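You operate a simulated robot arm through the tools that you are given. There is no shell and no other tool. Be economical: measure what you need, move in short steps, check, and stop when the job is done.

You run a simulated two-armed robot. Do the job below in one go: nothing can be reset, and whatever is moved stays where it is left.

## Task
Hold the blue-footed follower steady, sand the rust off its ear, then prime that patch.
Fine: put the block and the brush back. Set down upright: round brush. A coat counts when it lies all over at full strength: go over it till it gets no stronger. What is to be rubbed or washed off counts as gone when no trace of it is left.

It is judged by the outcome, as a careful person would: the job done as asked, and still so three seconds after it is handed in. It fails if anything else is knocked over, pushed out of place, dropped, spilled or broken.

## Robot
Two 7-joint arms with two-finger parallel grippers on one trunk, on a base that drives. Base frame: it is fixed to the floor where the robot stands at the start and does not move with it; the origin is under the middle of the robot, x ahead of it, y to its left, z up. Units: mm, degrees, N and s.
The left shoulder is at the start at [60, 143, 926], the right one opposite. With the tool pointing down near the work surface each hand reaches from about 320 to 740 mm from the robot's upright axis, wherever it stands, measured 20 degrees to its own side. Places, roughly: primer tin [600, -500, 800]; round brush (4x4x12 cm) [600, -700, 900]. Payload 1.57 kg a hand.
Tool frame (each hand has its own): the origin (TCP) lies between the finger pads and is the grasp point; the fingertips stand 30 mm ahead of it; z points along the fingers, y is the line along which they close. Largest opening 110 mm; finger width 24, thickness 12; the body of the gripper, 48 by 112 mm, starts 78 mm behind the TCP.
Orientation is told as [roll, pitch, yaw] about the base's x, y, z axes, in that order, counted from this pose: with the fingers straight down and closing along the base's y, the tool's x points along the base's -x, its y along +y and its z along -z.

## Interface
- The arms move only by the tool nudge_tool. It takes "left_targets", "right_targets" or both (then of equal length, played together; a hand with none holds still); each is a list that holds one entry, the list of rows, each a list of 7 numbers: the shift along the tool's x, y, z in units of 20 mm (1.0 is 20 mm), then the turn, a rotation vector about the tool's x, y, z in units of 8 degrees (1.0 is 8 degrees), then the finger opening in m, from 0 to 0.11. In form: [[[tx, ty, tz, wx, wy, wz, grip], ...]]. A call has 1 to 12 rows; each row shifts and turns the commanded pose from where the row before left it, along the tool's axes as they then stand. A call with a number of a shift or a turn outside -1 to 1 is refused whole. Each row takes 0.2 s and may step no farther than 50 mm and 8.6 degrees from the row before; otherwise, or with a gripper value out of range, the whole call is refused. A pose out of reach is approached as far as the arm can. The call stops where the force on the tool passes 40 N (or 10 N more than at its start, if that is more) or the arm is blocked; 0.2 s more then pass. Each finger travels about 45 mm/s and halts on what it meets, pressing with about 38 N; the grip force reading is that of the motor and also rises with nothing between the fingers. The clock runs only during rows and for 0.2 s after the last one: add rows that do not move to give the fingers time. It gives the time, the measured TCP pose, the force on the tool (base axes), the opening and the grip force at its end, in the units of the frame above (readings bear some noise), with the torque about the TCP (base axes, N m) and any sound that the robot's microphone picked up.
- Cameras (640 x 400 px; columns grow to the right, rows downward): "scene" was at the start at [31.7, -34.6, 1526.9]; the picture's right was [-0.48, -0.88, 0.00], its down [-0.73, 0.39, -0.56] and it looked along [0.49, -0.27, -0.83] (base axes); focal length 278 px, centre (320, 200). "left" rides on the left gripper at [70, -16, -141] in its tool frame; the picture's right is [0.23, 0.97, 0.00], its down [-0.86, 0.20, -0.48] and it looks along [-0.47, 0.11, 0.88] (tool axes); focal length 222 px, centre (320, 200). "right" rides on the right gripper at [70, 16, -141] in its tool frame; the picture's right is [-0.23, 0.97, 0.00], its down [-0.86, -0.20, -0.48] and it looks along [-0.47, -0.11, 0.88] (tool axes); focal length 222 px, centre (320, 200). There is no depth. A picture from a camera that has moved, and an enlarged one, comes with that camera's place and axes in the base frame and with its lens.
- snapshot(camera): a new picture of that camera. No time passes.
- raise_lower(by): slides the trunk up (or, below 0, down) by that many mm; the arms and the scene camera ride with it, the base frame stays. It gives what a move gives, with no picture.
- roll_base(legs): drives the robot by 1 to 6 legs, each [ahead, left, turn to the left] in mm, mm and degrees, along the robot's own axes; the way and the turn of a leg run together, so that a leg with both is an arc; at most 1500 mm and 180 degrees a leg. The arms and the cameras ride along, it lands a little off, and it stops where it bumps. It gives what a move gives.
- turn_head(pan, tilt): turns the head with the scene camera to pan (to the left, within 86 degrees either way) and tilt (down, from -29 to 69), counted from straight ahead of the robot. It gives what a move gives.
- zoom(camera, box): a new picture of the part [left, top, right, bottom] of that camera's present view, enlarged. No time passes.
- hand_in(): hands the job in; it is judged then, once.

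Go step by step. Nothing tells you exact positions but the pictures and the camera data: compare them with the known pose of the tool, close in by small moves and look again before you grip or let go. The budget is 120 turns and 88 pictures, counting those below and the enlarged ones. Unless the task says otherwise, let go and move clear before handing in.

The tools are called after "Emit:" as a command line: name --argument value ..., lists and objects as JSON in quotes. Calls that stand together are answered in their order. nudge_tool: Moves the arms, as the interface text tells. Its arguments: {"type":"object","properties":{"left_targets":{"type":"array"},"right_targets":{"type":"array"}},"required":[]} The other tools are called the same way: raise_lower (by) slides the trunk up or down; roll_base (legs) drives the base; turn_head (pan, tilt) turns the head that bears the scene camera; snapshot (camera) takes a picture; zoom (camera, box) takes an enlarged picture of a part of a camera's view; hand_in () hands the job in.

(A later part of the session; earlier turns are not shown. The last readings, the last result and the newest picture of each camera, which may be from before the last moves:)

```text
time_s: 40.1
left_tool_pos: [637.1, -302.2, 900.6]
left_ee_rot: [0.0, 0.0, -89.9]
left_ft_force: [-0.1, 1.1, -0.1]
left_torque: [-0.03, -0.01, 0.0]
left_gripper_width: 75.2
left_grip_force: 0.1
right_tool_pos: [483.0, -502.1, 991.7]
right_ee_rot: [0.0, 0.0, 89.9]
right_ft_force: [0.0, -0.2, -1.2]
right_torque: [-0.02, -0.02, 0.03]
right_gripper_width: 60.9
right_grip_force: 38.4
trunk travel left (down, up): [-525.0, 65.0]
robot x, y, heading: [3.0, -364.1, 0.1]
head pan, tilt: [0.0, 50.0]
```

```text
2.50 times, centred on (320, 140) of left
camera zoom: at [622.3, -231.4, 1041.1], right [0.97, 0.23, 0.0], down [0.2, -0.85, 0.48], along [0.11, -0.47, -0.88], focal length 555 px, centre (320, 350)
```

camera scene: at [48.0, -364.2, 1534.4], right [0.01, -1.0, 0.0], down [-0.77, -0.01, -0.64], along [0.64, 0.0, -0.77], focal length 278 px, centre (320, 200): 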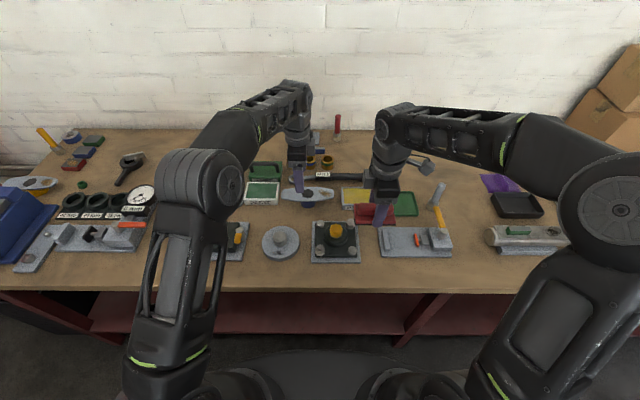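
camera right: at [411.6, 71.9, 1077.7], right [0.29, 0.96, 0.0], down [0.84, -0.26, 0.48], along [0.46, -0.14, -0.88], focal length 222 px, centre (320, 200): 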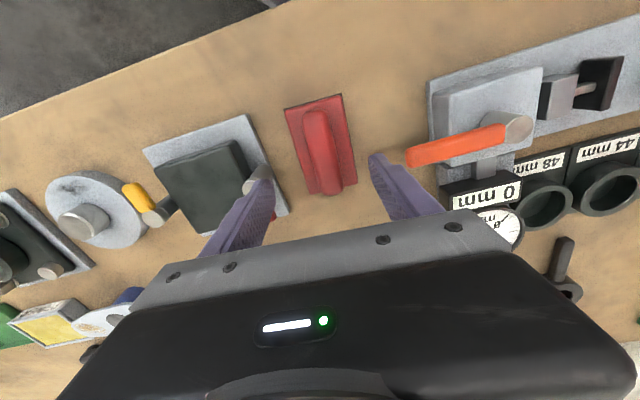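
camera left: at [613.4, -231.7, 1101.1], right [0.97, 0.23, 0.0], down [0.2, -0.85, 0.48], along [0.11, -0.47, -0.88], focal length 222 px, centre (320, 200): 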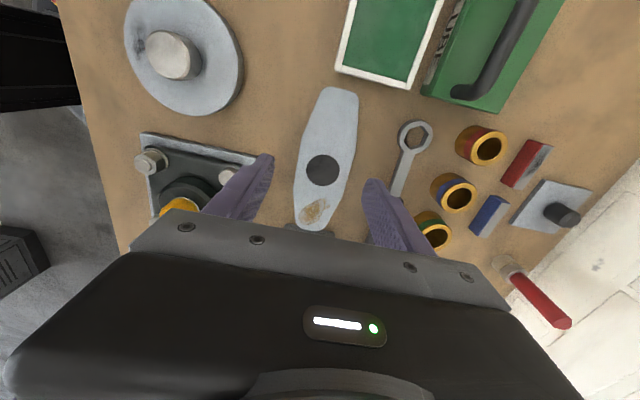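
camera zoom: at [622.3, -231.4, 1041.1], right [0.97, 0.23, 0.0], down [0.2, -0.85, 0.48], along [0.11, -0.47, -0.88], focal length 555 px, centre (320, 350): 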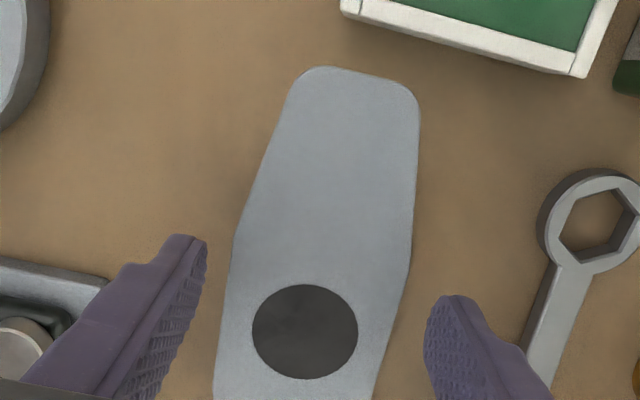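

The lever is turned about 3.5° CCW, with parallel sides from y = -291 to -352. I align, descend to its plate height and close gently.

Emit:
nudge_tool --left_targets '[[[-0.15, 0, 0, 0, 0, -0.44, 0.075], [0, 0, 0.6, 0, 0, 0, 0.075], [0, 0, 0.7, 0, 0, 0, 0.075], [0, 0, 0.6, 0, 0, 0, 0.075]]]'

Emit:
zoom --camera "left" --box '[200, 60, 440, 220]'

```text
time_s: 41.1
left_tool_pos: [636.9, -304.5, 865.3]
left_ee_rot: [0.0, 0.0, -86.2]
left_ft_force: [0.0, 0.3, -0.4]
left_torque: [0.0, -0.04, -0.04]
left_gripper_width: 75.1
left_grip_force: 0.0
right_tool_pos: [482.9, -502.4, 992.0]
right_ee_rot: [0.0, 0.0, 90.0]
right_ft_force: [0.3, -0.4, -1.9]
right_torque: [-0.01, 0.02, 0.01]
right_gripper_width: 61.1
right_grip_force: 38.3
trunk travel left (down, up): [-525.0, 65.0]
robot x, y, heading: [5.8, -365.8, 0.3]
head pan, tilt: [0.0, 50.0]
```

```text
2.50 times, centred on (320, 140) of left
camera zoom: at [618.4, -236.1, 1003.3], right [0.96, 0.29, 0.0], down [0.26, -0.84, 0.48], along [0.14, -0.46, -0.88], focal length 555 px, centre (320, 350)
```

zoom: 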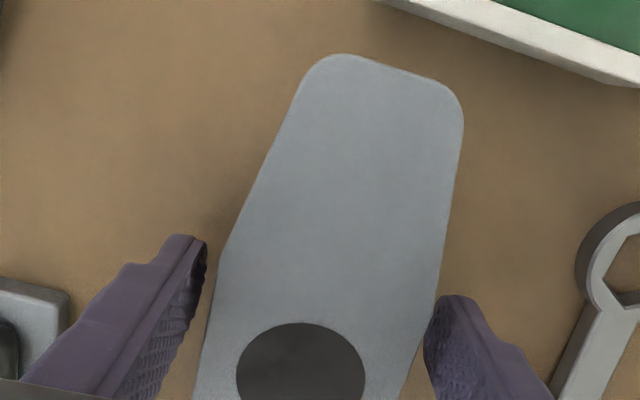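

The plate sits centred between the fingers. I close on it.

Emit:
nudge_tool --left_targets '[[[0, 0, 0, 0, 0, 0, 0.062], [0, 0, 0, 0, 0, 0, 0.05], [0, 0, 0, 0, 0, 0, 0.04], [0, 0, 0, 0, 0, 0, 0.04], [0, 0, 0, 0, 0, 0, 0.04]]]'

Emit:
zoom --camera "scene" --box '[240, 160, 440, 260]'

```text
time_s: 42.3
left_tool_pos: [637.6, -304.9, 864.2]
left_ee_rot: [0.0, 0.0, -86.2]
left_ft_force: [-1.6, -0.8, 0.5]
left_torque: [0.0, 0.01, -0.06]
left_gripper_width: 59.6
left_grip_force: 38.2
right_tool_pos: [482.3, -502.2, 992.0]
right_ee_rot: [0.0, 0.0, 90.1]
right_ft_force: [0.2, 1.0, -0.6]
right_torque: [-0.01, 0.02, 0.0]
right_gripper_width: 61.4
right_grip_force: 38.0
trunk travel left (down, up): [-525.0, 65.0]
robot x, y, heading: [1.8, -369.4, 0.6]
head pan, tilt: [0.0, 50.0]
```

```text
3.20 times, centred on (340, 210) of scene
camera zoom: at [47.9, -364.4, 1534.4], right [0.01, -1.0, 0.0], down [-0.77, -0.01, -0.64], along [0.64, 0.0, -0.77], focal length 888 px, centre (256, 168)
```

zoom: 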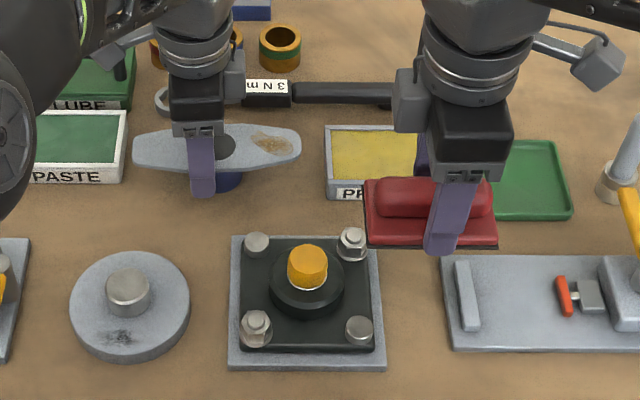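

The follower is held (59.6 mm). Now I bring the block over the rusty ear, still about 20 mm above it.

Emit:
nudge_tool --right_targets '[[[0, -0.99, 0, 0, 0, 0, 0.04], [-0.4, -0.99, 0, 0, 0, 0, 0.04], [-0.9, -0.99, 0.5, 0, 0, 0, 0.04], [-0.9, -0.99, 0.5, 0, 0, 0, 0.04], [-0.9, -0.99, 0.6, 0, 0, 0, 0.04], [-0.9, -0.99, 0.6, 0, 0, 0, 0.04], [-0.9, -0.99, 0.7, 0, 0, 0, 0.04], [-0.85, -0.99, 0.6, 0, 0, 0, 0.04]]]'

Emit:
snapshot --camera "right"

Emit:
zoom --camera "scene" --box '[240, 140, 400, 240]'

```text
time_s: 44.1
left_tool_pos: [637.1, -304.2, 863.7]
left_ee_rot: [0.0, 0.0, -86.3]
left_ft_force: [1.3, -1.4, 0.5]
left_torque: [0.06, -0.08, 0.0]
left_gripper_width: 59.7
left_grip_force: 37.7
right_tool_pos: [640.5, -386.5, 921.5]
right_ee_rot: [-0.1, 0.0, 90.0]
right_ft_force: [0.1, -0.1, -1.2]
right_torque: [-0.04, 0.0, 0.01]
right_gripper_width: 61.4
right_grip_force: 38.1
trunk travel left (down, up): [-525.0, 65.0]
robot x, y, heading: [3.1, -364.8, 0.5]
head pan, tilt: [0.0, 50.0]
```

```text
53 pictures are left
camera right: at [624.7, -456.9, 1062.9], right [-0.97, 0.23, 0.0], down [0.2, 0.86, 0.48], along [0.11, 0.47, -0.88], focal length 222 px, centre (320, 200)
```

right: 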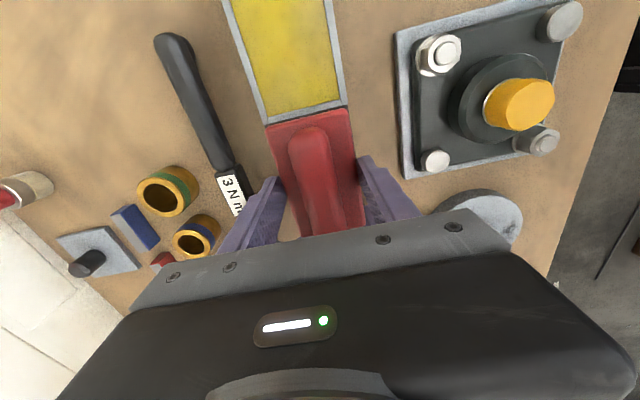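

```text
4.00 times, centred on (320, 190) of scene
camera zoom: at [48.3, -363.9, 1534.5], right [0.01, -1.0, 0.0], down [-0.77, -0.01, -0.64], along [0.64, 0.0, -0.77], focal length 1110 px, centre (320, 240)
```

zoom: 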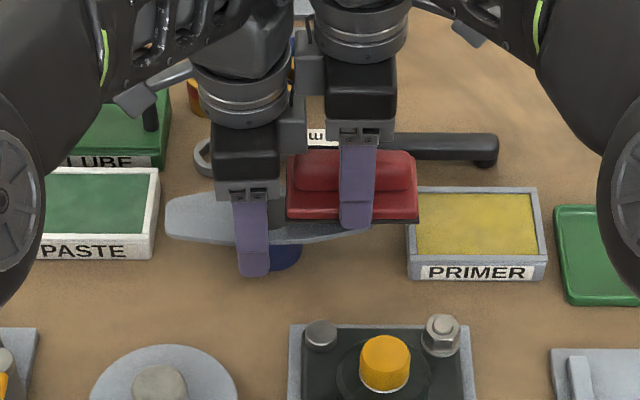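

Both hands have clearance. I lower the block slowly onto the ear.

Emit:
nudge_tool --right_targets '[[[0.2, 0, 0.5, 0, 0, 0, 0.04], [0, 0, 0.4, 0, 0, 0, 0.04], [0, 0, 0.15, 0, 0, 0, 0.04]]]'

```text
time_s: 44.9
left_tool_pos: [638.0, -305.2, 863.6]
left_ee_rot: [0.1, 0.0, -86.3]
left_ft_force: [3.2, -0.7, -0.2]
left_torque: [0.31, -0.33, 0.03]
left_gripper_width: 59.7
left_grip_force: 37.5
right_tool_pos: [640.6, -391.8, 900.9]
right_ee_rot: [0.0, -0.1, 90.0]
right_ft_force: [-2.8, -0.3, 4.8]
right_torque: [0.12, 0.14, 0.04]
right_gripper_width: 61.6
right_grip_force: 37.6
trunk travel left (down, up): [-525.0, 65.0]
robot x, y, heading: [4.6, -369.5, 0.5]
head pan, tilt: [0.0, 50.0]
```

Contact at about 6 N. I rub to and fro along x with a light extra press.

Emit:
nudge_tool --right_targets '[[[0, 0.4, 0.05, 0, 0, 0, 0.04], [0, -0.8, 0, 0, 0, 0, 0.04], [0, 0.8, 0, 0, 0, 0, 0.04], [0.1, -0.8, 0, 0, 0, 0, 0.04], [0.1, 0.8, 0, 0, 0, 0, 0.04], [0.1, -0.8, 0, 0, 0, 0, 0.04], [-0.1, 0.8, 0, 0, 0, 0, 0.04], [-0.1, -0.8, 0, 0, 0, 0, 0.04], [-0.1, 0.8, 0, 0, 0, 0, 0.04], [0, -0.8, 0, 0, 0, 0, 0.04], [0, 0.8, 0, 0, 0, 0, 0.04], [0, -0.4, 0, 0, 0, 0, 0.04]]]'

```text
time_s: 47.5
left_tool_pos: [636.7, -304.3, 864.7]
left_ee_rot: [0.0, -0.1, -86.2]
left_ft_force: [2.8, -0.8, -6.1]
left_torque: [0.85, 0.94, 0.36]
left_gripper_width: 59.5
left_grip_force: 37.9
right_tool_pos: [638.2, -390.8, 900.4]
right_ee_rot: [0.1, 0.0, 90.1]
right_ft_force: [-8.4, 1.2, 19.8]
right_torque: [0.33, -0.51, 0.21]
right_gripper_width: 61.2
right_grip_force: 37.7
trunk travel left (down, up): [-525.0, 65.0]
robot x, y, heading: [4.7, -363.5, 0.4]
head pan, tilt: [0.0, 50.0]
```

The rubbing works, force at 20 N. I ease slightly, rub another round, then lift.

Emit:
nudge_tool --right_targets '[[[0, 0.5, -0.02, 0, 0, 0, 0.04], [0, -0.9, 0, 0, 0, 0, 0.04], [0, 0.9, 0, 0, 0, 0, 0.04], [0.15, -0.9, 0, 0, 0, 0, 0.04], [0.15, 0.9, 0, 0, 0, 0, 0.04], [0.1, -0.9, 0, 0, 0, 0, 0.04], [-0.1, 0.9, 0, 0, 0, 0, 0.04], [-0.15, -0.9, 0, 0, 0, 0, 0.04], [-0.15, 0.9, 0, 0, 0, 0, 0.04], [0, -0.9, 0, 0, 0, 0, 0.04], [0, 0.9, 0, 0, 0, 0, 0.04], [0, -0.5, 0, 0, 0, 0, 0.04]]]'

Emit:
nudge_tool --right_targets '[[[0, 0, -0.6, 0, 0, 0, 0.04], [0, 0, -1, 0, 0, 0, 0.04], [1, 0, -0.6, 0, 0, 0, 0.04], [1, 0, 0, 0, 0, 0, 0.04], [1, 0, 0, 0, 0, 0, 0.04], [1, 0, 0, 0, 0, 0, 0.04], [1, 0, 0, 0, 0, 0, 0.04]]]'

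Emit:
zoom --camera "scene" --box '[260, 160, 400, 240]'

```text
time_s: 50.1
left_tool_pos: [636.1, -304.5, 863.1]
left_ee_rot: [0.0, 0.0, -86.3]
left_ft_force: [1.5, -0.7, -0.2]
left_torque: [0.56, 0.54, 0.16]
left_gripper_width: 59.6
left_grip_force: 38.2
right_tool_pos: [638.6, -390.0, 898.7]
right_ee_rot: [0.0, -0.1, 90.0]
right_ft_force: [-4.8, 2.2, 9.6]
right_torque: [0.14, -0.32, 0.13]
right_gripper_width: 61.1
right_grip_force: 38.2
trunk travel left (down, up): [-525.0, 65.0]
robot x, y, heading: [2.1, -363.2, 0.2]
head pan, tilt: [0.0, 50.0]
```

```text
time_s: 51.7
left_tool_pos: [637.2, -305.2, 863.1]
left_ee_rot: [0.1, 0.1, -86.2]
left_ft_force: [2.3, -1.6, 1.5]
left_torque: [-0.28, -0.11, 0.04]
left_gripper_width: 59.5
left_grip_force: 38.1
right_tool_pos: [640.7, -492.1, 943.2]
right_ee_rot: [0.0, 0.0, 90.1]
right_ft_force: [-0.8, -0.1, -1.2]
right_torque: [0.02, 0.01, 0.0]
right_gripper_width: 61.4
right_grip_force: 38.2
trunk travel left (down, up): [-525.0, 65.0]
robot x, y, heading: [4.2, -363.5, 0.7]
head pan, tilt: [0.0, 50.0]
```

```text
4.57 times, centred on (330, 200) of scene
camera zoom: at [48.2, -364.6, 1534.4], right [0.01, -1.0, 0.0], down [-0.77, -0.01, -0.64], along [0.64, 0.01, -0.77], focal length 1268 px, centre (274, 200)
```

zoom: 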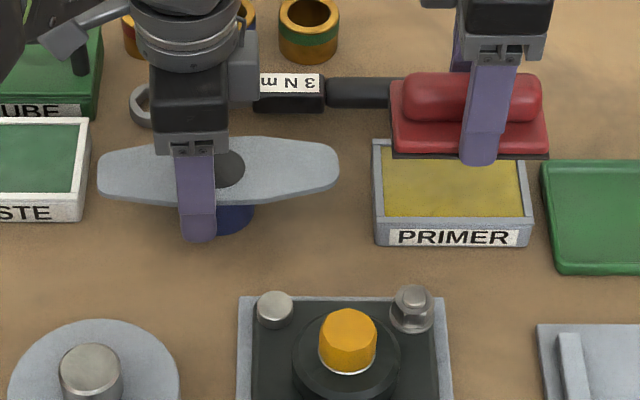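

The ear looks clean; I check it enlarged for traces.

Emit:
zoom --camera "scene" --box '[300, 180, 345, 210]'

```text
13.33 times, centred on (322, 195) of scene
camera zoom: at [48.2, -364.6, 1534.4], right [0.01, -1.0, 0.0], down [-0.77, -0.01, -0.64], along [0.64, 0.01, -0.77], focal length 3700 px, centre (287, 267)
```

zoom: 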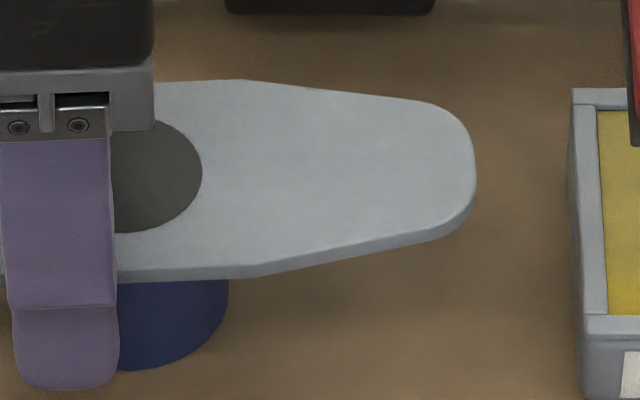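

The rust is gone with no trace. I release the follower, raise both hands, and turn the block back to its original direction before driving it home.

Emit:
nudge_tool --left_targets '[[[0, 0, 0, 0, 0, 0, 0.075], [0, 0, 0, 0, 0, 0, 0.08], [0, 0, 0, 0, 0, 0, 0.08], [0, 0, -0.5, 0, 0, 0, 0.08], [0, 0, -1, 0, 0, 0, 0.08], [0, 0, -1, 0, 0, 0, 0.08], [0, 0, -1, 0, 0, 0, 0.08], [0, 0, -1, 0, 0, 0, 0.08], [0, 0, -1, 0, 0, 0, 0.08], [0, 0, -1, 0, 0, 0, 0.08], [0, 0, -1, 0, 0, 0, 0.08], [0, 0, -1, 0, 0, 0, 0.08]]]' --right_targets '[[[0, 0, -0.8, 0, 0, 0, 0.04], [0, 0, -0.8, 0, 0, 0, 0.04], [0, 0, -0.8, 0, 0, 0, 0.04], [0, 1, 0, 0, 0, 0, 0.04], [0, 1, 0, 0, 0, 0, 0.04], [0, 1, 0, 0, 0, 0, 0.04], [0, 1, 0, 0, 0, 0, 0.04], [0, 1, 0, 0, 0, 0, 0.04], [0, 1, 0, 0, 0, 0, 0.04], [0, 1, 0, 0, 0, 0, 0.04], [0, 1, 0, 0, 0, 0, 0.04], [0, 0, 0, 0, 0, 0, 0.04]]]'

Emit:
nudge_tool --right_targets '[[[0, 0, 0, 0, 0, 1, 0.04], [0, 0, 0, 0, 0, 1, 0.04], [0, 0, 0, 0, 0, 1, 0.04], [0, 0, 0, 0, 0, 1, 0.04], [0, 0, 0, 0, 0, 1, 0.04], [0, 0, 0, 0, 0, 1, 0.04], [0, 0, 0, 0, 0, 1, 0.04], [0, 0, 0, 0, 0, 1, 0.04], [0, 0, 0, 0, 0, 1, 0.04], [0, 0, 0, 0, 0, 1, 0.04], [0, 0, 0, 0, 0, 1, 0.04], [0, 0, 0, 0, 0, 1, 0.04]]]'

Emit:
roll_base --legs '[[0, 560, 0]]'

Emit:
snapshot --camera "right"

```text
time_s: 54.3
left_tool_pos: [637.4, -303.7, 994.8]
left_ee_rot: [0.4, -0.1, -86.3]
left_ft_force: [0.3, -1.1, 0.4]
left_torque: [-0.01, 0.0, -0.03]
left_gripper_width: 79.8
left_grip_force: 0.0
left hand out of reach, approached as far as the arm can: row 10, 11, 12
right_tool_pos: [480.1, -492.3, 991.4]
right_ee_rot: [0.0, 0.0, 90.0]
right_ft_force: [0.0, -0.5, -1.8]
right_torque: [0.01, -0.02, -0.02]
right_gripper_width: 61.2
right_grip_force: 38.4
trunk travel left (down, up): [-525.0, 65.0]
robot x, y, heading: [3.5, -363.6, 0.1]
head pan, tilt: [0.0, 50.0]
```

```text
time_s: 56.9
left_tool_pos: [638.4, -305.1, 994.6]
left_ee_rot: [0.5, -0.2, -86.3]
left_ft_force: [0.3, 0.6, 0.5]
left_torque: [0.01, 0.02, -0.03]
left_gripper_width: 79.8
left_grip_force: 0.1
right_tool_pos: [480.3, -491.3, 991.6]
right_ee_rot: [0.0, 0.0, -6.1]
right_ft_force: [0.0, 0.8, -1.0]
right_torque: [0.04, 0.01, 0.0]
right_gripper_width: 61.2
right_grip_force: 38.0
trunk travel left (down, up): [-525.0, 65.0]
robot x, y, heading: [5.3, -360.6, 0.4]
head pan, tilt: [0.0, 50.0]
```

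```text
time_s: 60.1
left_tool_pos: [633.9, 256.3, 993.6]
left_ee_rot: [0.4, -0.1, -86.3]
left_ft_force: [-0.4, 0.5, -0.6]
left_torque: [-0.01, 0.02, 0.0]
left_gripper_width: 80.0
left_grip_force: 0.1
right_tool_pos: [477.7, 69.6, 991.9]
right_ee_rot: [0.0, -0.1, -6.0]
right_ft_force: [0.1, -0.2, -1.3]
right_torque: [-0.01, 0.03, -0.01]
right_gripper_width: 61.1
right_grip_force: 38.0
trunk travel left (down, up): [-525.0, 65.0]
robot x, y, heading: [-3.3, 196.8, 0.5]
head pan, tilt: [0.0, 50.0]
```

```text
49 pictures are left
camera right: at [409.2, 92.3, 1133.4], right [0.33, 0.94, 0.0], down [0.83, -0.29, 0.48], along [0.45, -0.16, -0.88], focal length 222 px, centre (320, 200)
```

right: 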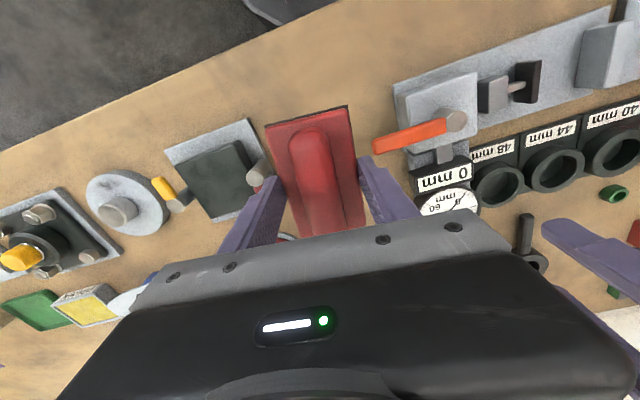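

The block is over its old spot, 14 mm too far left. I correct and lower in stages.

Emit:
nudge_tool --right_targets '[[[-0.07, -0.68, 0.5, 0, 0, 0, 0.04], [0, 0, 1, 0, 0, 0, 0.04], [0, 0, 1, 0, 0, 0, 0.04], [0, 0, 1, 0, 0, 0, 0.04], [0, 0, 1, 0, 0, 0, 0.04], [0, 0, 1, 0, 0, 0, 0.04], [0, 0, 0.8, 0, 0, 0, 0.04]]]'

```text
time_s: 61.7
left_tool_pos: [635.1, 256.6, 994.4]
left_ee_rot: [0.4, -0.1, -86.2]
left_ft_force: [-1.1, 0.8, 0.6]
left_torque: [-0.02, 0.04, -0.05]
left_gripper_width: 79.8
left_grip_force: 0.1
right_tool_pos: [475.8, 54.1, 865.0]
right_ee_rot: [0.0, -0.1, -6.1]
right_ft_force: [-0.7, 0.0, -1.3]
right_torque: [-0.01, -0.04, 0.01]
right_gripper_width: 61.4
right_grip_force: 38.3
trunk travel left (down, up): [-525.0, 65.0]
robot x, y, heading: [-4.2, 199.8, 0.4]
head pan, tilt: [0.0, 50.0]
```

Emit:
nudge_tool --right_targets '[[[-0.1, 0.1, 0.25, 0, 0, 0, 0.04], [0, 0, 0.15, 0, 0, 0, 0.04], [0, 0, 0.08, 0, 0, 0, 0.04]]]'

```text
time_s: 62.5
left_tool_pos: [633.9, 255.8, 993.5]
left_ee_rot: [0.4, 0.0, -86.3]
left_ft_force: [0.0, 0.3, 0.9]
left_torque: [0.01, 0.0, -0.01]
left_gripper_width: 80.1
left_grip_force: 0.0
right_tool_pos: [478.9, 56.5, 855.9]
right_ee_rot: [0.1, 0.0, -6.0]
right_ft_force: [0.4, 0.3, -0.9]
right_torque: [-0.01, 0.04, 0.04]
right_gripper_width: 61.1
right_grip_force: 38.2
trunk travel left (down, up): [-525.0, 65.0]
robot x, y, heading: [-5.9, 197.8, 0.4]
head pan, tilt: [0.0, 50.0]
```

Just above the table (still no contact); I lower by 1 mm steps and then release.

Emit:
nudge_tool --right_targets '[[[0, 0, 0.06, 0, 0, 0, 0.04], [0, 0, 0.05, 0, 0, 0, 0.04]]]'

```text
time_s: 63.1
left_tool_pos: [633.3, 256.3, 994.6]
left_ee_rot: [0.5, -0.1, -86.3]
left_ft_force: [0.5, 0.2, 0.4]
left_torque: [-0.02, -0.02, 0.03]
left_gripper_width: 79.8
left_grip_force: 0.1
right_tool_pos: [477.8, 57.5, 854.2]
right_ee_rot: [0.1, 0.0, -6.1]
right_ft_force: [0.9, -0.2, 2.3]
right_torque: [-0.06, 0.12, 0.05]
right_gripper_width: 60.9
right_grip_force: 38.0
trunk travel left (down, up): [-525.0, 65.0]
robot x, y, heading: [-1.0, 195.8, 0.5]
head pan, tilt: [0.0, 50.0]
```

Touchdown. I open to 74 mm, rise straight up and roll back to the follower.

Emit:
nudge_tool --right_targets '[[[0, 0, 0, 0, 0, 0, 0.074], [0, 0, 0, 0, 0, 0, 0.074], [0, 0, 0, 0, 0, 0, 0.074], [0, 0, -0.4, 0, 0, 0, 0.074], [0, 0, -0.8, 0, 0, 0, 0.074], [0, 0, -1, 0, 0, 0, 0.074], [0, 0, -1, 0, 0, 0, 0.074], [0, 0, -1, 0, 0, 0, 0.074], [0, 0, -1, 0, 0, 0, 0.074], [0, 0, -1, 0, 0, 0, 0.074], [0, 0, -1, 0, 0, 0, 0.074]]]'

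Emit:
snapshot --camera "right"

Emit:
roll_base --legs '[[0, -560, 0]]'

```text
time_s: 65.5
left_tool_pos: [634.1, 256.1, 994.4]
left_ee_rot: [0.4, -0.1, -86.3]
left_ft_force: [-0.2, -0.2, -0.4]
left_torque: [-0.03, 0.02, -0.01]
left_gripper_width: 79.8
left_grip_force: 0.1
right_tool_pos: [478.2, 57.0, 997.6]
right_ee_rot: [0.1, -0.1, -6.0]
right_ft_force: [0.0, -0.1, 0.1]
right_torque: [-0.01, 0.01, 0.0]
right_gripper_width: 74.3
right_grip_force: 0.0
trunk travel left (down, up): [-525.0, 65.0]
robot x, y, heading: [-2.3, 197.7, 0.6]
head pan, tilt: [0.0, 50.0]
```

```text
48 pictures are left
camera right: at [411.1, 80.6, 1139.2], right [0.33, 0.94, 0.0], down [0.83, -0.29, 0.48], along [0.45, -0.16, -0.88], focal length 222 px, centre (320, 200)
```

right: 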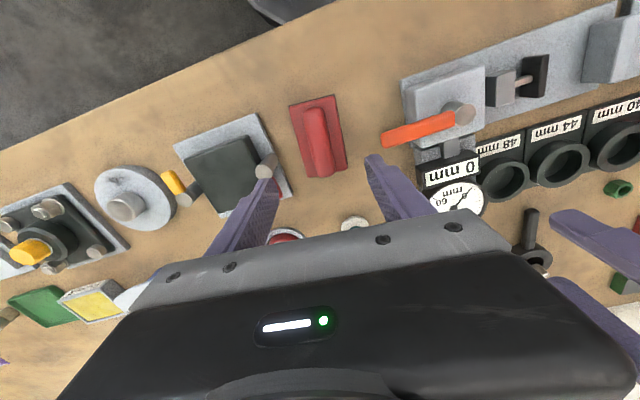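

```text
time_s: 68.8
left_tool_pos: [638.3, -302.2, 995.1]
left_ee_rot: [0.5, -0.1, -86.1]
left_ft_force: [-0.6, 0.1, 0.5]
left_torque: [0.01, -0.01, -0.01]
left_gripper_width: 80.2
left_grip_force: 0.1
right_tool_pos: [483.8, -500.9, 997.7]
right_ee_rot: [0.0, -0.1, -5.9]
right_ft_force: [0.2, 0.1, -0.7]
right_torque: [0.02, 0.01, 0.02]
right_gripper_width: 73.9
right_grip_force: 0.0
trunk travel left (down, up): [-525.0, 65.0]
robot x, y, heading: [2.4, -362.1, 0.4]
head pan, tilt: [0.0, 50.0]
```

The block is home and untouched. Next I lower the left hand partway over the follower and look for the brush.

Emit:
nudge_tool --left_targets '[[[0, 0, 1, 0, 0, 0, 0.078], [0, 0, 1, 0, 0, 0, 0.078], [0, 0, 1, 0, 0, 0, 0.078], [0, 0, 1, 0, 0, 0, 0.078], [0, 0, 1, 0, 0, 0, 0.078], [0, 0, 1, 0, 0, 0, 0.078]]]' --right_targets '[[[-0.3, -1, -0.2, 0, 0, -0.37, 0.074], [-0.3, -1, -0.2, 0, 0, -0.37, 0.074], [0, -1, -0.2, 0, 0, 0, 0.074], [0, -1, -0.2, 0, 0, 0, 0.074], [0, -1, -0.2, 0, 0, 0, 0.074], [0, -1, -0.2, 0, 0, 0, 0.074]]]'

Emit:
zoom --camera "left" --box '[200, 60, 440, 220]'

Emit:
snapshot --camera "right"

Emit:
zoom --camera "scene" --box '[380, 150, 500, 250]'

```text
time_s: 70.2
left_tool_pos: [638.5, -300.4, 873.2]
left_ee_rot: [0.5, -0.1, -86.2]
left_ft_force: [0.0, -0.3, -0.2]
left_torque: [0.04, 0.01, -0.01]
left_gripper_width: 78.1
left_grip_force: 0.1
right_tool_pos: [491.5, -621.2, 1020.9]
right_ee_rot: [0.0, -0.1, 0.0]
right_ft_force: [0.1, -0.2, -0.7]
right_torque: [0.01, 0.0, 0.0]
right_gripper_width: 73.9
right_grip_force: 0.1
trunk travel left (down, up): [-525.0, 65.0]
robot x, y, heading: [1.7, -361.8, 0.7]
head pan, tilt: [0.0, 50.0]
```

```text
2.50 times, centred on (320, 140) of left
camera zoom: at [618.7, -232.9, 1013.4], right [0.96, 0.29, 0.01], down [0.25, -0.84, 0.48], along [0.15, -0.46, -0.88], focal length 555 px, centre (320, 350)
```

zoom: 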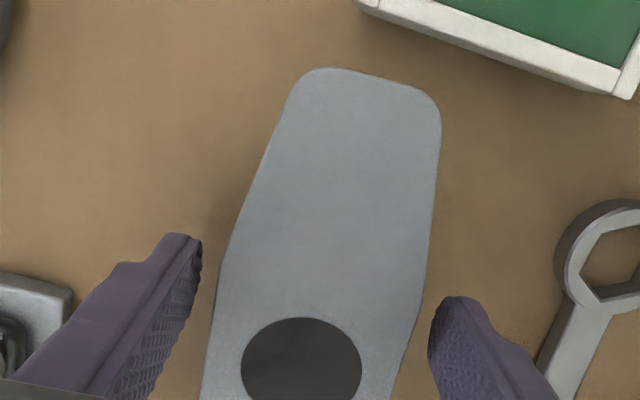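

```text
46 pictures are left
camera right: at [422.4, -605.9, 1163.1], right [0.23, 0.97, 0.0], down [0.86, -0.2, 0.48], along [0.47, -0.11, -0.88], focal length 222 px, centre (320, 200)
```

right: 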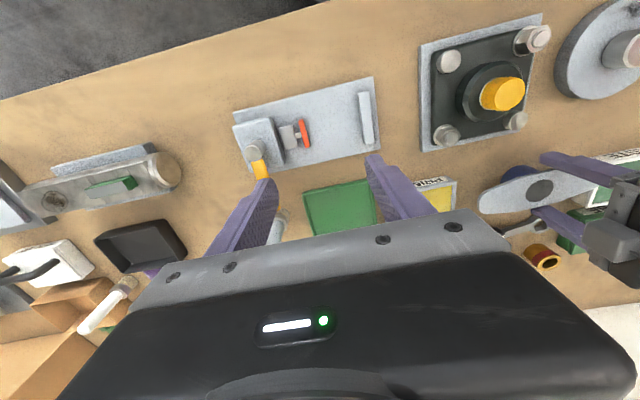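

```text
4.00 times, centred on (440, 200) of scene
camera zoom: at [48.3, -362.5, 1534.4], right [0.01, -1.0, 0.0], down [-0.77, -0.01, -0.64], along [0.64, 0.01, -0.77], focal length 1110 px, centre (-160, 200)
```

zoom: 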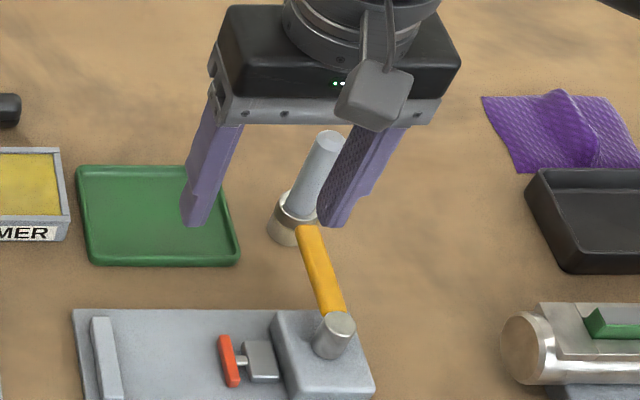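

The brush handle stands at about [610, -716], top z ≈ 933. To make room for the brush hand, I lean the left hand 20° away (toward +y) before gripping the follower again.

Emit:
nudge_tool --left_targets '[[[-0.25, 0, 0, 0, -0.9, 0, 0.078], [0, 0, 0, 0, -0.9, 0, 0.078], [0, 0, 0, 0, -0.7, 0, 0.078], [0.15, 0, 0.42, 0, 0, 0, 0.078], [0, 0, 0, 0, 0, 0, 0.078]]]'

Emit:
snapshot --camera "left"

Emit:
zoom --camera "scene" --box '[240, 140, 400, 240]'

```text
time_s: 71.3
left_tool_pos: [639.0, -307.2, 865.7]
left_ee_rot: [0.5, -20.1, -86.3]
left_ft_force: [-1.0, 0.0, -0.8]
left_torque: [-0.01, 0.0, -0.02]
left_gripper_width: 77.9
left_grip_force: 0.1
right_tool_pos: [492.4, -621.3, 1020.7]
right_ee_rot: [0.0, 0.0, 0.0]
right_ft_force: [0.1, -0.1, 0.3]
right_torque: [0.01, 0.0, -0.01]
right_gripper_width: 73.9
right_grip_force: 0.0
trunk travel left (down, up): [-525.0, 65.0]
robot x, y, heading: [-0.1, -365.6, 0.6]
head pan, tilt: [0.0, 50.0]
```

```text
44 pictures are left
camera left: at [616.0, -194.0, 972.6], right [0.96, 0.28, -0.07], down [0.23, -0.62, 0.75], along [0.16, -0.73, -0.66], focal length 222 px, centre (320, 200)
```

left: 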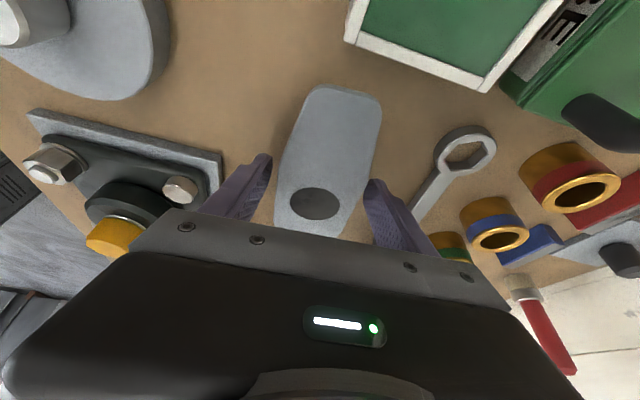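

```text
4.00 times, centred on (320, 190) of scene
camera zoom: at [48.1, -362.3, 1534.4], right [0.01, -1.0, 0.0], down [-0.77, -0.01, -0.64], along [0.64, 0.01, -0.77], focal length 1110 px, centre (320, 240)
```

zoom: 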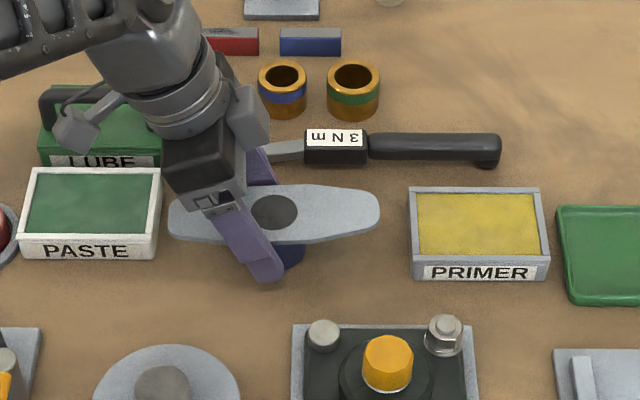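

The left hand leans well away with the plate between its fingers. I close it, and move the right hand over the brush.

Emit:
nudge_tool --left_targets '[[[0, 0, 0, 0, 0, 0, 0.062], [0, 0, 0, 0, 0, 0, 0.05], [0, 0, 0, 0, 0, 0, 0.04], [0, 0, 0, 0, 0, 0, 0.04], [0, 0, 0, 0, 0, 0, 0.04], [0, 0, 0, 0, 0, 0, 0.04]]]' --right_targets '[[[-0.8, -1, 0, 0, 0, 0, 0.074], [-1, -1, 0, 0, 0, 0, 0.074], [-1, -1, 0, 0, 0, 0, 0.074], [-1, -1, 0, 0, 0, 0, 0.074], [-1, -0.75, 0, 0, 0, 0, 0.07], [0, 0, 0, 0, 0, 0, 0.06]]]'

Emit:
snapshot --camera "right"

Emit:
zoom --camera "scene" --box '[380, 140, 500, 240]'

```text
time_s: 72.8
left_tool_pos: [640.0, -305.4, 865.4]
left_ee_rot: [0.5, -20.1, -86.4]
left_ft_force: [0.0, -0.4, -0.4]
left_torque: [-0.03, 0.13, 0.01]
left_gripper_width: 59.9
left_grip_force: 38.0
right_tool_pos: [588.4, -716.9, 1020.8]
right_ee_rot: [0.1, 0.0, -0.1]
right_ft_force: [0.2, 0.9, 0.2]
right_torque: [0.0, -0.01, -0.01]
right_gripper_width: 59.8
right_grip_force: 0.1
trunk travel left (down, up): [-525.0, 65.0]
robot x, y, heading: [-0.5, -365.9, 0.6]
head pan, tilt: [0.0, 50.0]
```

```text
42 pictures are left
camera right: at [518.6, -701.0, 1162.9], right [0.23, 0.97, 0.0], down [0.86, -0.2, 0.48], along [0.47, -0.11, -0.88], focal length 222 px, centre (320, 200)
```

right: 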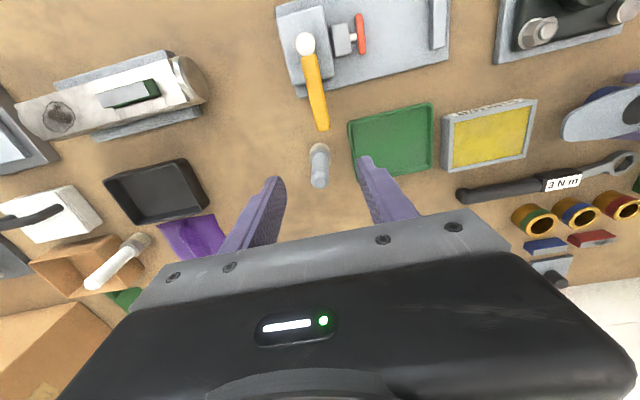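

```text
4.00 times, centred on (440, 190) of scene
camera zoom: at [48.3, -362.4, 1534.4], right [0.01, -1.0, 0.0], down [-0.77, -0.01, -0.64], along [0.64, 0.01, -0.77], focal length 1110 px, centre (-160, 240)
```

zoom: 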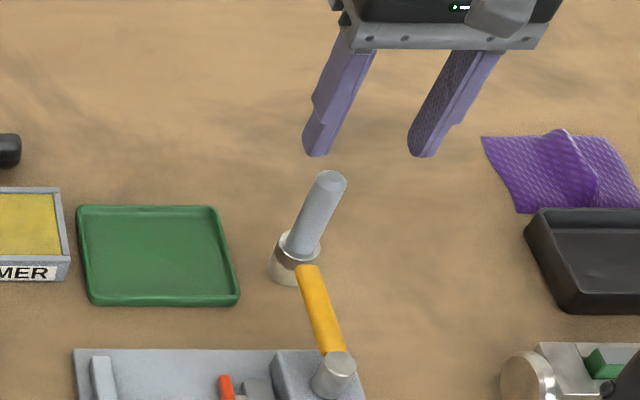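

The right-hand camera puts the brush at about [614, -725]. I shift over it and descend around the handle, checking midway.

Emit:
nudge_tool --right_targets '[[[-0.8, -0.4, 0, 0, 0, 0, 0.06], [-0.5, 0, 0.5, 0, 0, 0, 0.06], [0, 0, 1, 0, 0, 0, 0.06], [0, 0, 1, 0, 0, 0, 0.06], [0, 0, 0.5, 0, 0, 0, 0.06]]]'

Emit:
snapshot --camera "right"

Emit:
zoom --camera "scene" --box '[380, 140, 500, 240]'

```text
time_s: 74.0
left_tool_pos: [639.4, -307.1, 865.7]
left_ee_rot: [0.6, -20.0, -86.4]
left_ft_force: [-0.3, 1.1, -0.6]
left_torque: [0.03, 0.12, -0.02]
left_gripper_width: 59.8
left_grip_force: 38.0
right_tool_pos: [612.4, -724.2, 961.9]
right_ee_rot: [0.0, -0.1, -0.1]
right_ft_force: [1.1, 0.5, 0.2]
right_torque: [-0.02, -0.04, 0.0]
right_gripper_width: 60.0
right_grip_force: 0.0
trunk travel left (down, up): [-525.0, 65.0]
robot x, y, heading: [1.6, -360.8, 0.5]
head pan, tilt: [0.0, 50.0]
```

```text
40 pictures are left
camera right: at [544.6, -709.6, 1103.1], right [0.23, 0.97, 0.0], down [0.85, -0.2, 0.48], along [0.47, -0.11, -0.88], focal length 222 px, centre (320, 200)
```

right: 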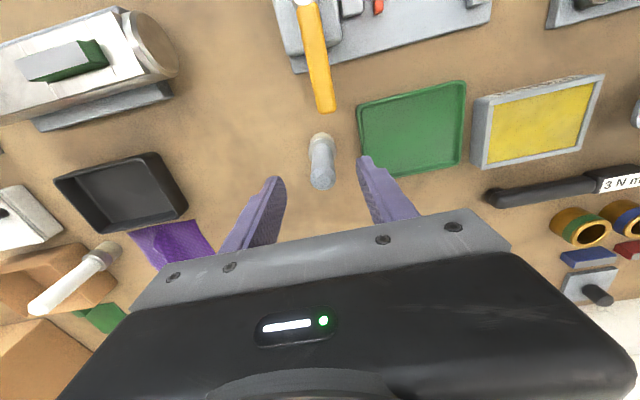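

```text
4.00 times, centred on (440, 190) of scene
camera zoom: at [48.2, -362.2, 1534.4], right [0.01, -1.0, 0.0], down [-0.77, -0.01, -0.64], along [0.64, 0.01, -0.77], focal length 1110 px, centre (-160, 240)
```

zoom: 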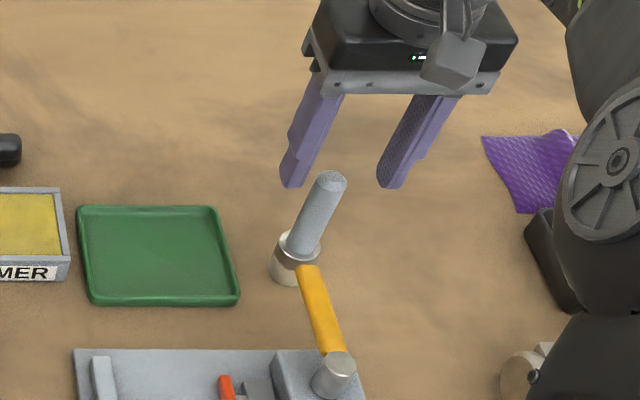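

The handle lies well between the fingers. I go down around it to TCP z ≈ 896.

Emit:
nudge_tool --right_targets '[[[-0.2, 0.05, 0.7, 0, 0, 0, 0.06], [0, 0, 0.9, 0, 0, 0, 0.06], [0, 0, 0.9, 0, 0, 0, 0.05], [0, 0, 0.8, 0, 0, 0, 0.044]]]'

Emit:
zoom --camera "scene" --box '[390, 150, 470, 220]'

Emit:
zoom --camera "right" --box '[240, 80, 400, 220]'

```text
time_s: 75.0
left_tool_pos: [639.5, -306.7, 864.6]
left_ee_rot: [0.5, -20.1, -86.4]
left_ft_force: [-0.3, 1.6, 0.0]
left_torque: [0.05, 0.09, -0.06]
left_gripper_width: 59.6
left_grip_force: 38.1
right_tool_pos: [617.8, -723.8, 894.9]
right_ee_rot: [0.0, 0.0, 0.0]
right_ft_force: [-0.7, -0.8, 0.6]
right_torque: [-0.03, 0.01, 0.01]
right_gripper_width: 44.1
right_grip_force: 0.2
trunk travel left (down, up): [-525.0, 65.0]
robot x, y, heading: [2.5, -361.4, 0.7]
head pan, tilt: [0.0, 50.0]
```

```text
5.71 times, centred on (430, 185) of scene
camera zoom: at [48.3, -362.2, 1534.4], right [0.01, -1.0, 0.0], down [-0.77, -0.01, -0.64], along [0.64, 0.01, -0.77], focal length 1586 px, centre (-309, 286)
```

zoom: 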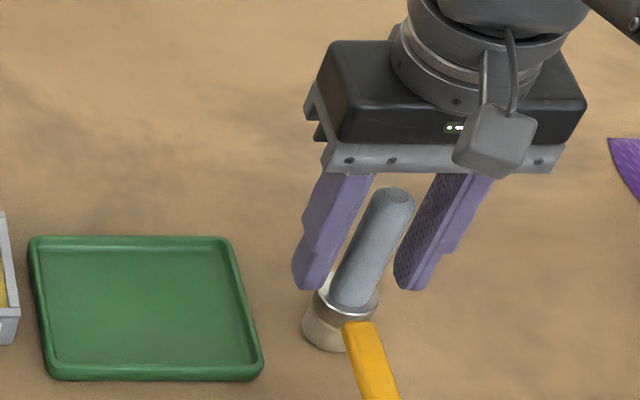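

```text
2.86 times, centred on (320, 150) of right
camera zoom: at [548.4, -707.7, 1036.7], right [0.23, 0.97, 0.0], down [0.86, -0.2, 0.48], along [0.47, -0.11, -0.88], focal length 635 px, centre (320, 343)
```

zoom: 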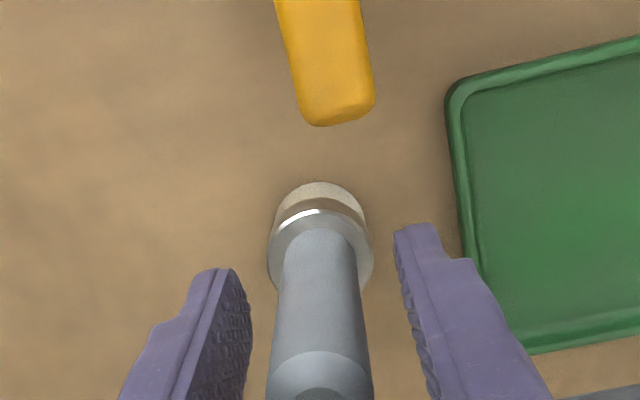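

The handle is centred. I close on it and lift a little.

Emit:
nudge_tool --right_targets '[[[0, 0, 0, 0, 0, 0, 0.03], [0, 0, 0, 0, 0, 0, 0.015], [0, 0, 0, 0, 0, 0, 0.01], [0, 0, 0, 0, 0, 0, 0.01], [0, 0, 0, 0, 0, 0, 0.01]]]'

Emit:
zoom --camera "scene" --box '[390, 150, 470, 220]'

```text
time_s: 76.2
left_tool_pos: [638.4, -307.1, 865.2]
left_ee_rot: [0.5, -20.0, -86.4]
left_ft_force: [-0.5, 1.9, -0.4]
left_torque: [0.0, 0.1, -0.03]
left_gripper_width: 59.8
left_grip_force: 38.1
right_tool_pos: [617.5, -724.6, 895.9]
right_ee_rot: [-0.1, 0.0, 0.0]
right_ft_force: [0.4, -0.2, 0.0]
right_torque: [-0.04, 0.0, -0.02]
right_gripper_width: 20.7
right_grip_force: 34.2
trunk travel left (down, up): [-525.0, 65.0]
robot x, y, heading: [0.6, -360.9, 0.4]
head pan, tilt: [0.0, 50.0]
```

```text
5.71 times, centred on (430, 185) of scene
camera zoom: at [48.3, -362.2, 1534.4], right [0.01, -1.0, 0.0], down [-0.77, -0.01, -0.64], along [0.64, 0.01, -0.77], focal length 1586 px, centre (-309, 286)
```

zoom: 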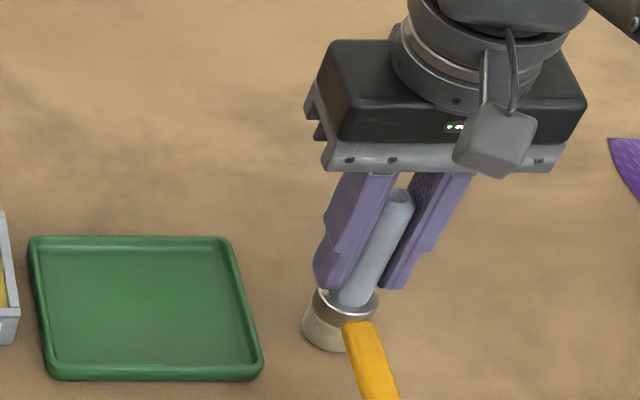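

The brush is gripped (home TCP [617.5, -724.6, 895.5]). I lift it straight up and carry it over the primer tin near [648, -481].

Emit:
nudge_tool --right_targets '[[[0, 0, -0.3, 0, 0, 0, 0.01], [0, 0, -0.7, 0, 0, 0, 0.01], [0, 0, -1, 0, 0, 0, 0.01], [0, 0, -1, 0, 0, 0, 0.01], [0, 0, -0.5, 0, 0, 0, 0.01]]]'

Emit:
nudge_tool --right_targets '[[[-0.1, 0.8, 0, 0, 0, 0, 0.01], [-0.15, 1, 0, 0, 0, 0, 0.01], [-0.15, 1, 0, 0, 0, 0, 0.01], [-0.15, 1, 0, 0, 0, 0, 0.01], [-0.15, 1, 0, 0, 0, 0, 0.01], [-0.15, 1, 0, 0, 0, 0, 0.01], [-0.15, 1, 0, 0, 0, 0, 0.01], [-0.15, 1, 0, 0, 0, 0, 0.01], [-0.15, 1, 0, 0, 0, 0, 0.01], [-0.15, 1, 0, 0, 0, 0, 0.01], [-0.15, 1, 0, 0, 0, 0, 0.01], [0, 1, 0, 0, 0, 0, 0.01]]]'

Emit:
snapshot --camera "right"

Emit:
zoom --camera "scene" --box '[280, 140, 440, 240]'

```text
time_s: 77.3
left_tool_pos: [638.7, -305.8, 865.8]
left_ee_rot: [0.5, -20.2, -86.5]
left_ft_force: [0.0, 1.2, -0.3]
left_torque: [0.05, 0.13, -0.02]
left_gripper_width: 59.9
left_grip_force: 38.0
right_tool_pos: [618.2, -723.8, 964.9]
right_ee_rot: [0.0, 0.0, 0.1]
right_ft_force: [0.8, 0.0, -0.5]
right_torque: [0.0, -0.01, 0.01]
right_gripper_width: 20.8
right_grip_force: 33.8
trunk travel left (down, up): [-525.0, 65.0]
robot x, y, heading: [2.1, -362.5, 0.3]
head pan, tilt: [0.0, 50.0]
```

```text
time_s: 80.0
left_tool_pos: [638.3, -306.5, 865.3]
left_ee_rot: [0.4, -20.1, -86.4]
left_ft_force: [-0.3, 0.8, 0.6]
left_torque: [0.03, 0.08, -0.04]
left_gripper_width: 59.9
left_grip_force: 38.1
right_tool_pos: [650.9, -487.0, 965.7]
right_ee_rot: [0.0, 0.0, 0.1]
right_ft_force: [1.0, 0.6, -0.5]
right_torque: [0.03, 0.03, 0.0]
right_gripper_width: 20.3
right_grip_force: 33.5
trunk travel left (down, up): [-525.0, 65.0]
robot x, y, heading: [2.2, -364.4, 0.7]
head pan, tilt: [0.0, 50.0]
```

```text
35 pictures are left
camera right: at [580.4, -471.5, 1106.7], right [0.23, 0.97, 0.0], down [0.85, -0.2, 0.48], along [0.47, -0.11, -0.88], focal length 222 px, centre (320, 200)
```

right: 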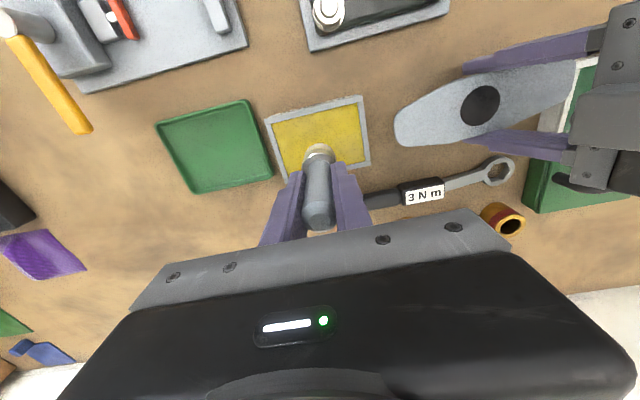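

```text
4.00 times, centred on (360, 190) of scene
camera zoom: at [48.3, -362.1, 1534.4], right [0.01, -1.0, 0.0], down [-0.77, -0.01, -0.64], along [0.64, 0.01, -0.77], focal length 1110 px, centre (160, 240)
```

zoom: 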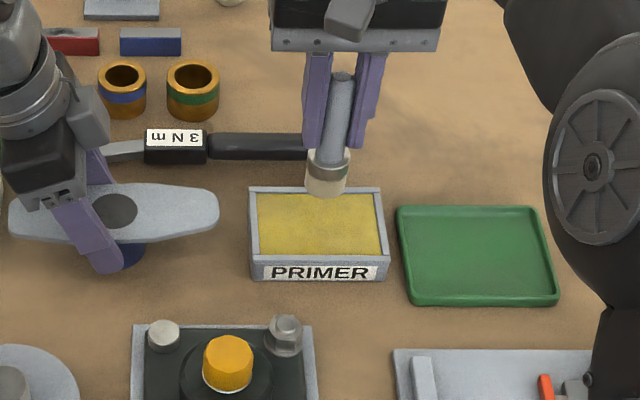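

The brush hangs straight over the middle of the primer. I lower it until the bristles touch.

Emit:
nudge_tool --right_targets '[[[0, 0, 0.8, 0, 0, 0, 0.01], [0, 0, 0.8, 0, 0, 0, 0.01], [0, 0, 0.5, 0, 0, 0, 0.01], [0, 0, 0.2, 0, 0, 0, 0.01], [0, 0, 0.2, 0, 0, 0, 0.01]]]'

Emit:
zoom --camera "scene" --box '[320, 160, 400, 220]'

```text
time_s: 81.2
left_tool_pos: [638.1, -305.6, 866.8]
left_ee_rot: [0.5, -20.1, -86.4]
left_ft_force: [0.2, 0.8, -0.7]
left_torque: [0.08, 0.04, 0.02]
left_gripper_width: 59.9
left_grip_force: 38.1
right_tool_pos: [649.6, -487.7, 918.8]
right_ee_rot: [0.1, -0.4, 0.0]
right_ft_force: [0.6, -1.0, 29.1]
right_torque: [-0.11, -0.01, 0.0]
right_gripper_width: 20.7
right_grip_force: 34.6
trunk travel left (down, up): [-525.0, 65.0]
robot x, y, heading: [5.5, -364.9, 0.5]
head pan, tilt: [0.0, 50.0]
```

```text
6.67 times, centred on (360, 190) of scene
camera zoom: at [46.0, -361.8, 1534.9], right [0.01, -1.0, 0.0], down [-0.77, -0.01, -0.64], along [0.64, 0.01, -0.77], focal length 1850 px, centre (53, 267)
```

zoom: 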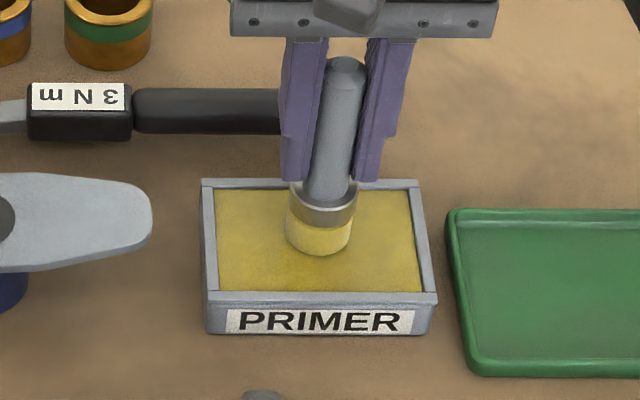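

The bristles are loaded with primer. I lift over the tin and turn the hand to yaw 90° so it stays clear of the left hand.

Emit:
nudge_tool --right_targets '[[[0, 0, -0.3, 0, 0, 0, 0.01], [0, 0, -0.9, 0, 0, -0.9, 0.01], [0, 0, -0.9, 0, 0, -1, 0.01], [0, 0, -0.3, 0, 0, -1, 0.01], [0, 0, 0, 0, 0, -1, 0.01], [0, 0, 0, 0, 0, -1, 0.01], [0, 0, 0, 0, 0, -1, 0.01], [0, 0, 0, 0, 0, -1, 0.01], [0, 0, 0, 0, 0, -1, 0.01], [0, 0, 0, 0, 0, -1, 0.01], [0, 0, 0, 0, 0, -1, 0.01], [0, 0, 0, 0, 0, -1, 0.01]]]'

Emit:
zoom --camera "scene" --box '[280, 140, 400, 220]'

```text
time_s: 83.8
left_tool_pos: [639.2, -305.9, 865.7]
left_ee_rot: [0.4, -20.0, -86.5]
left_ft_force: [2.4, 1.0, 1.0]
left_torque: [-0.02, 0.02, 0.01]
left_gripper_width: 59.8
left_grip_force: 38.4
right_tool_pos: [649.7, -488.4, 963.0]
right_ee_rot: [0.0, 0.0, 87.3]
right_ft_force: [1.5, 0.2, -0.2]
right_torque: [0.0, 0.03, 0.02]
right_gripper_width: 20.3
right_grip_force: 34.4
trunk travel left (down, up): [-525.0, 65.0]
robot x, y, heading: [2.2, -360.7, 0.5]
head pan, tilt: [0.0, 50.0]
```

```text
5.00 times, centred on (340, 180) of scene
camera zoom: at [48.5, -362.2, 1534.4], right [0.01, -1.0, 0.0], down [-0.77, -0.01, -0.64], along [0.64, 0.01, -0.77], focal length 1387 px, centre (220, 300)
```

zoom: 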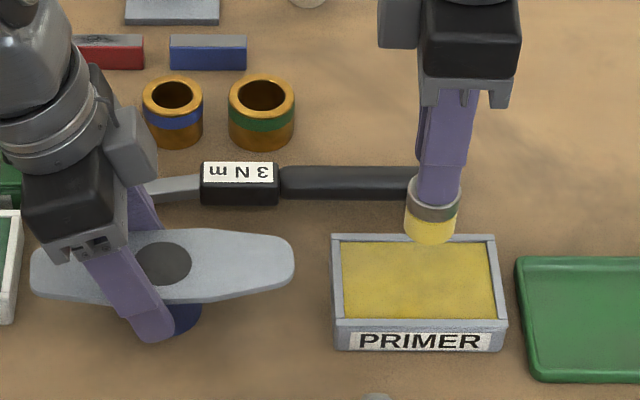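

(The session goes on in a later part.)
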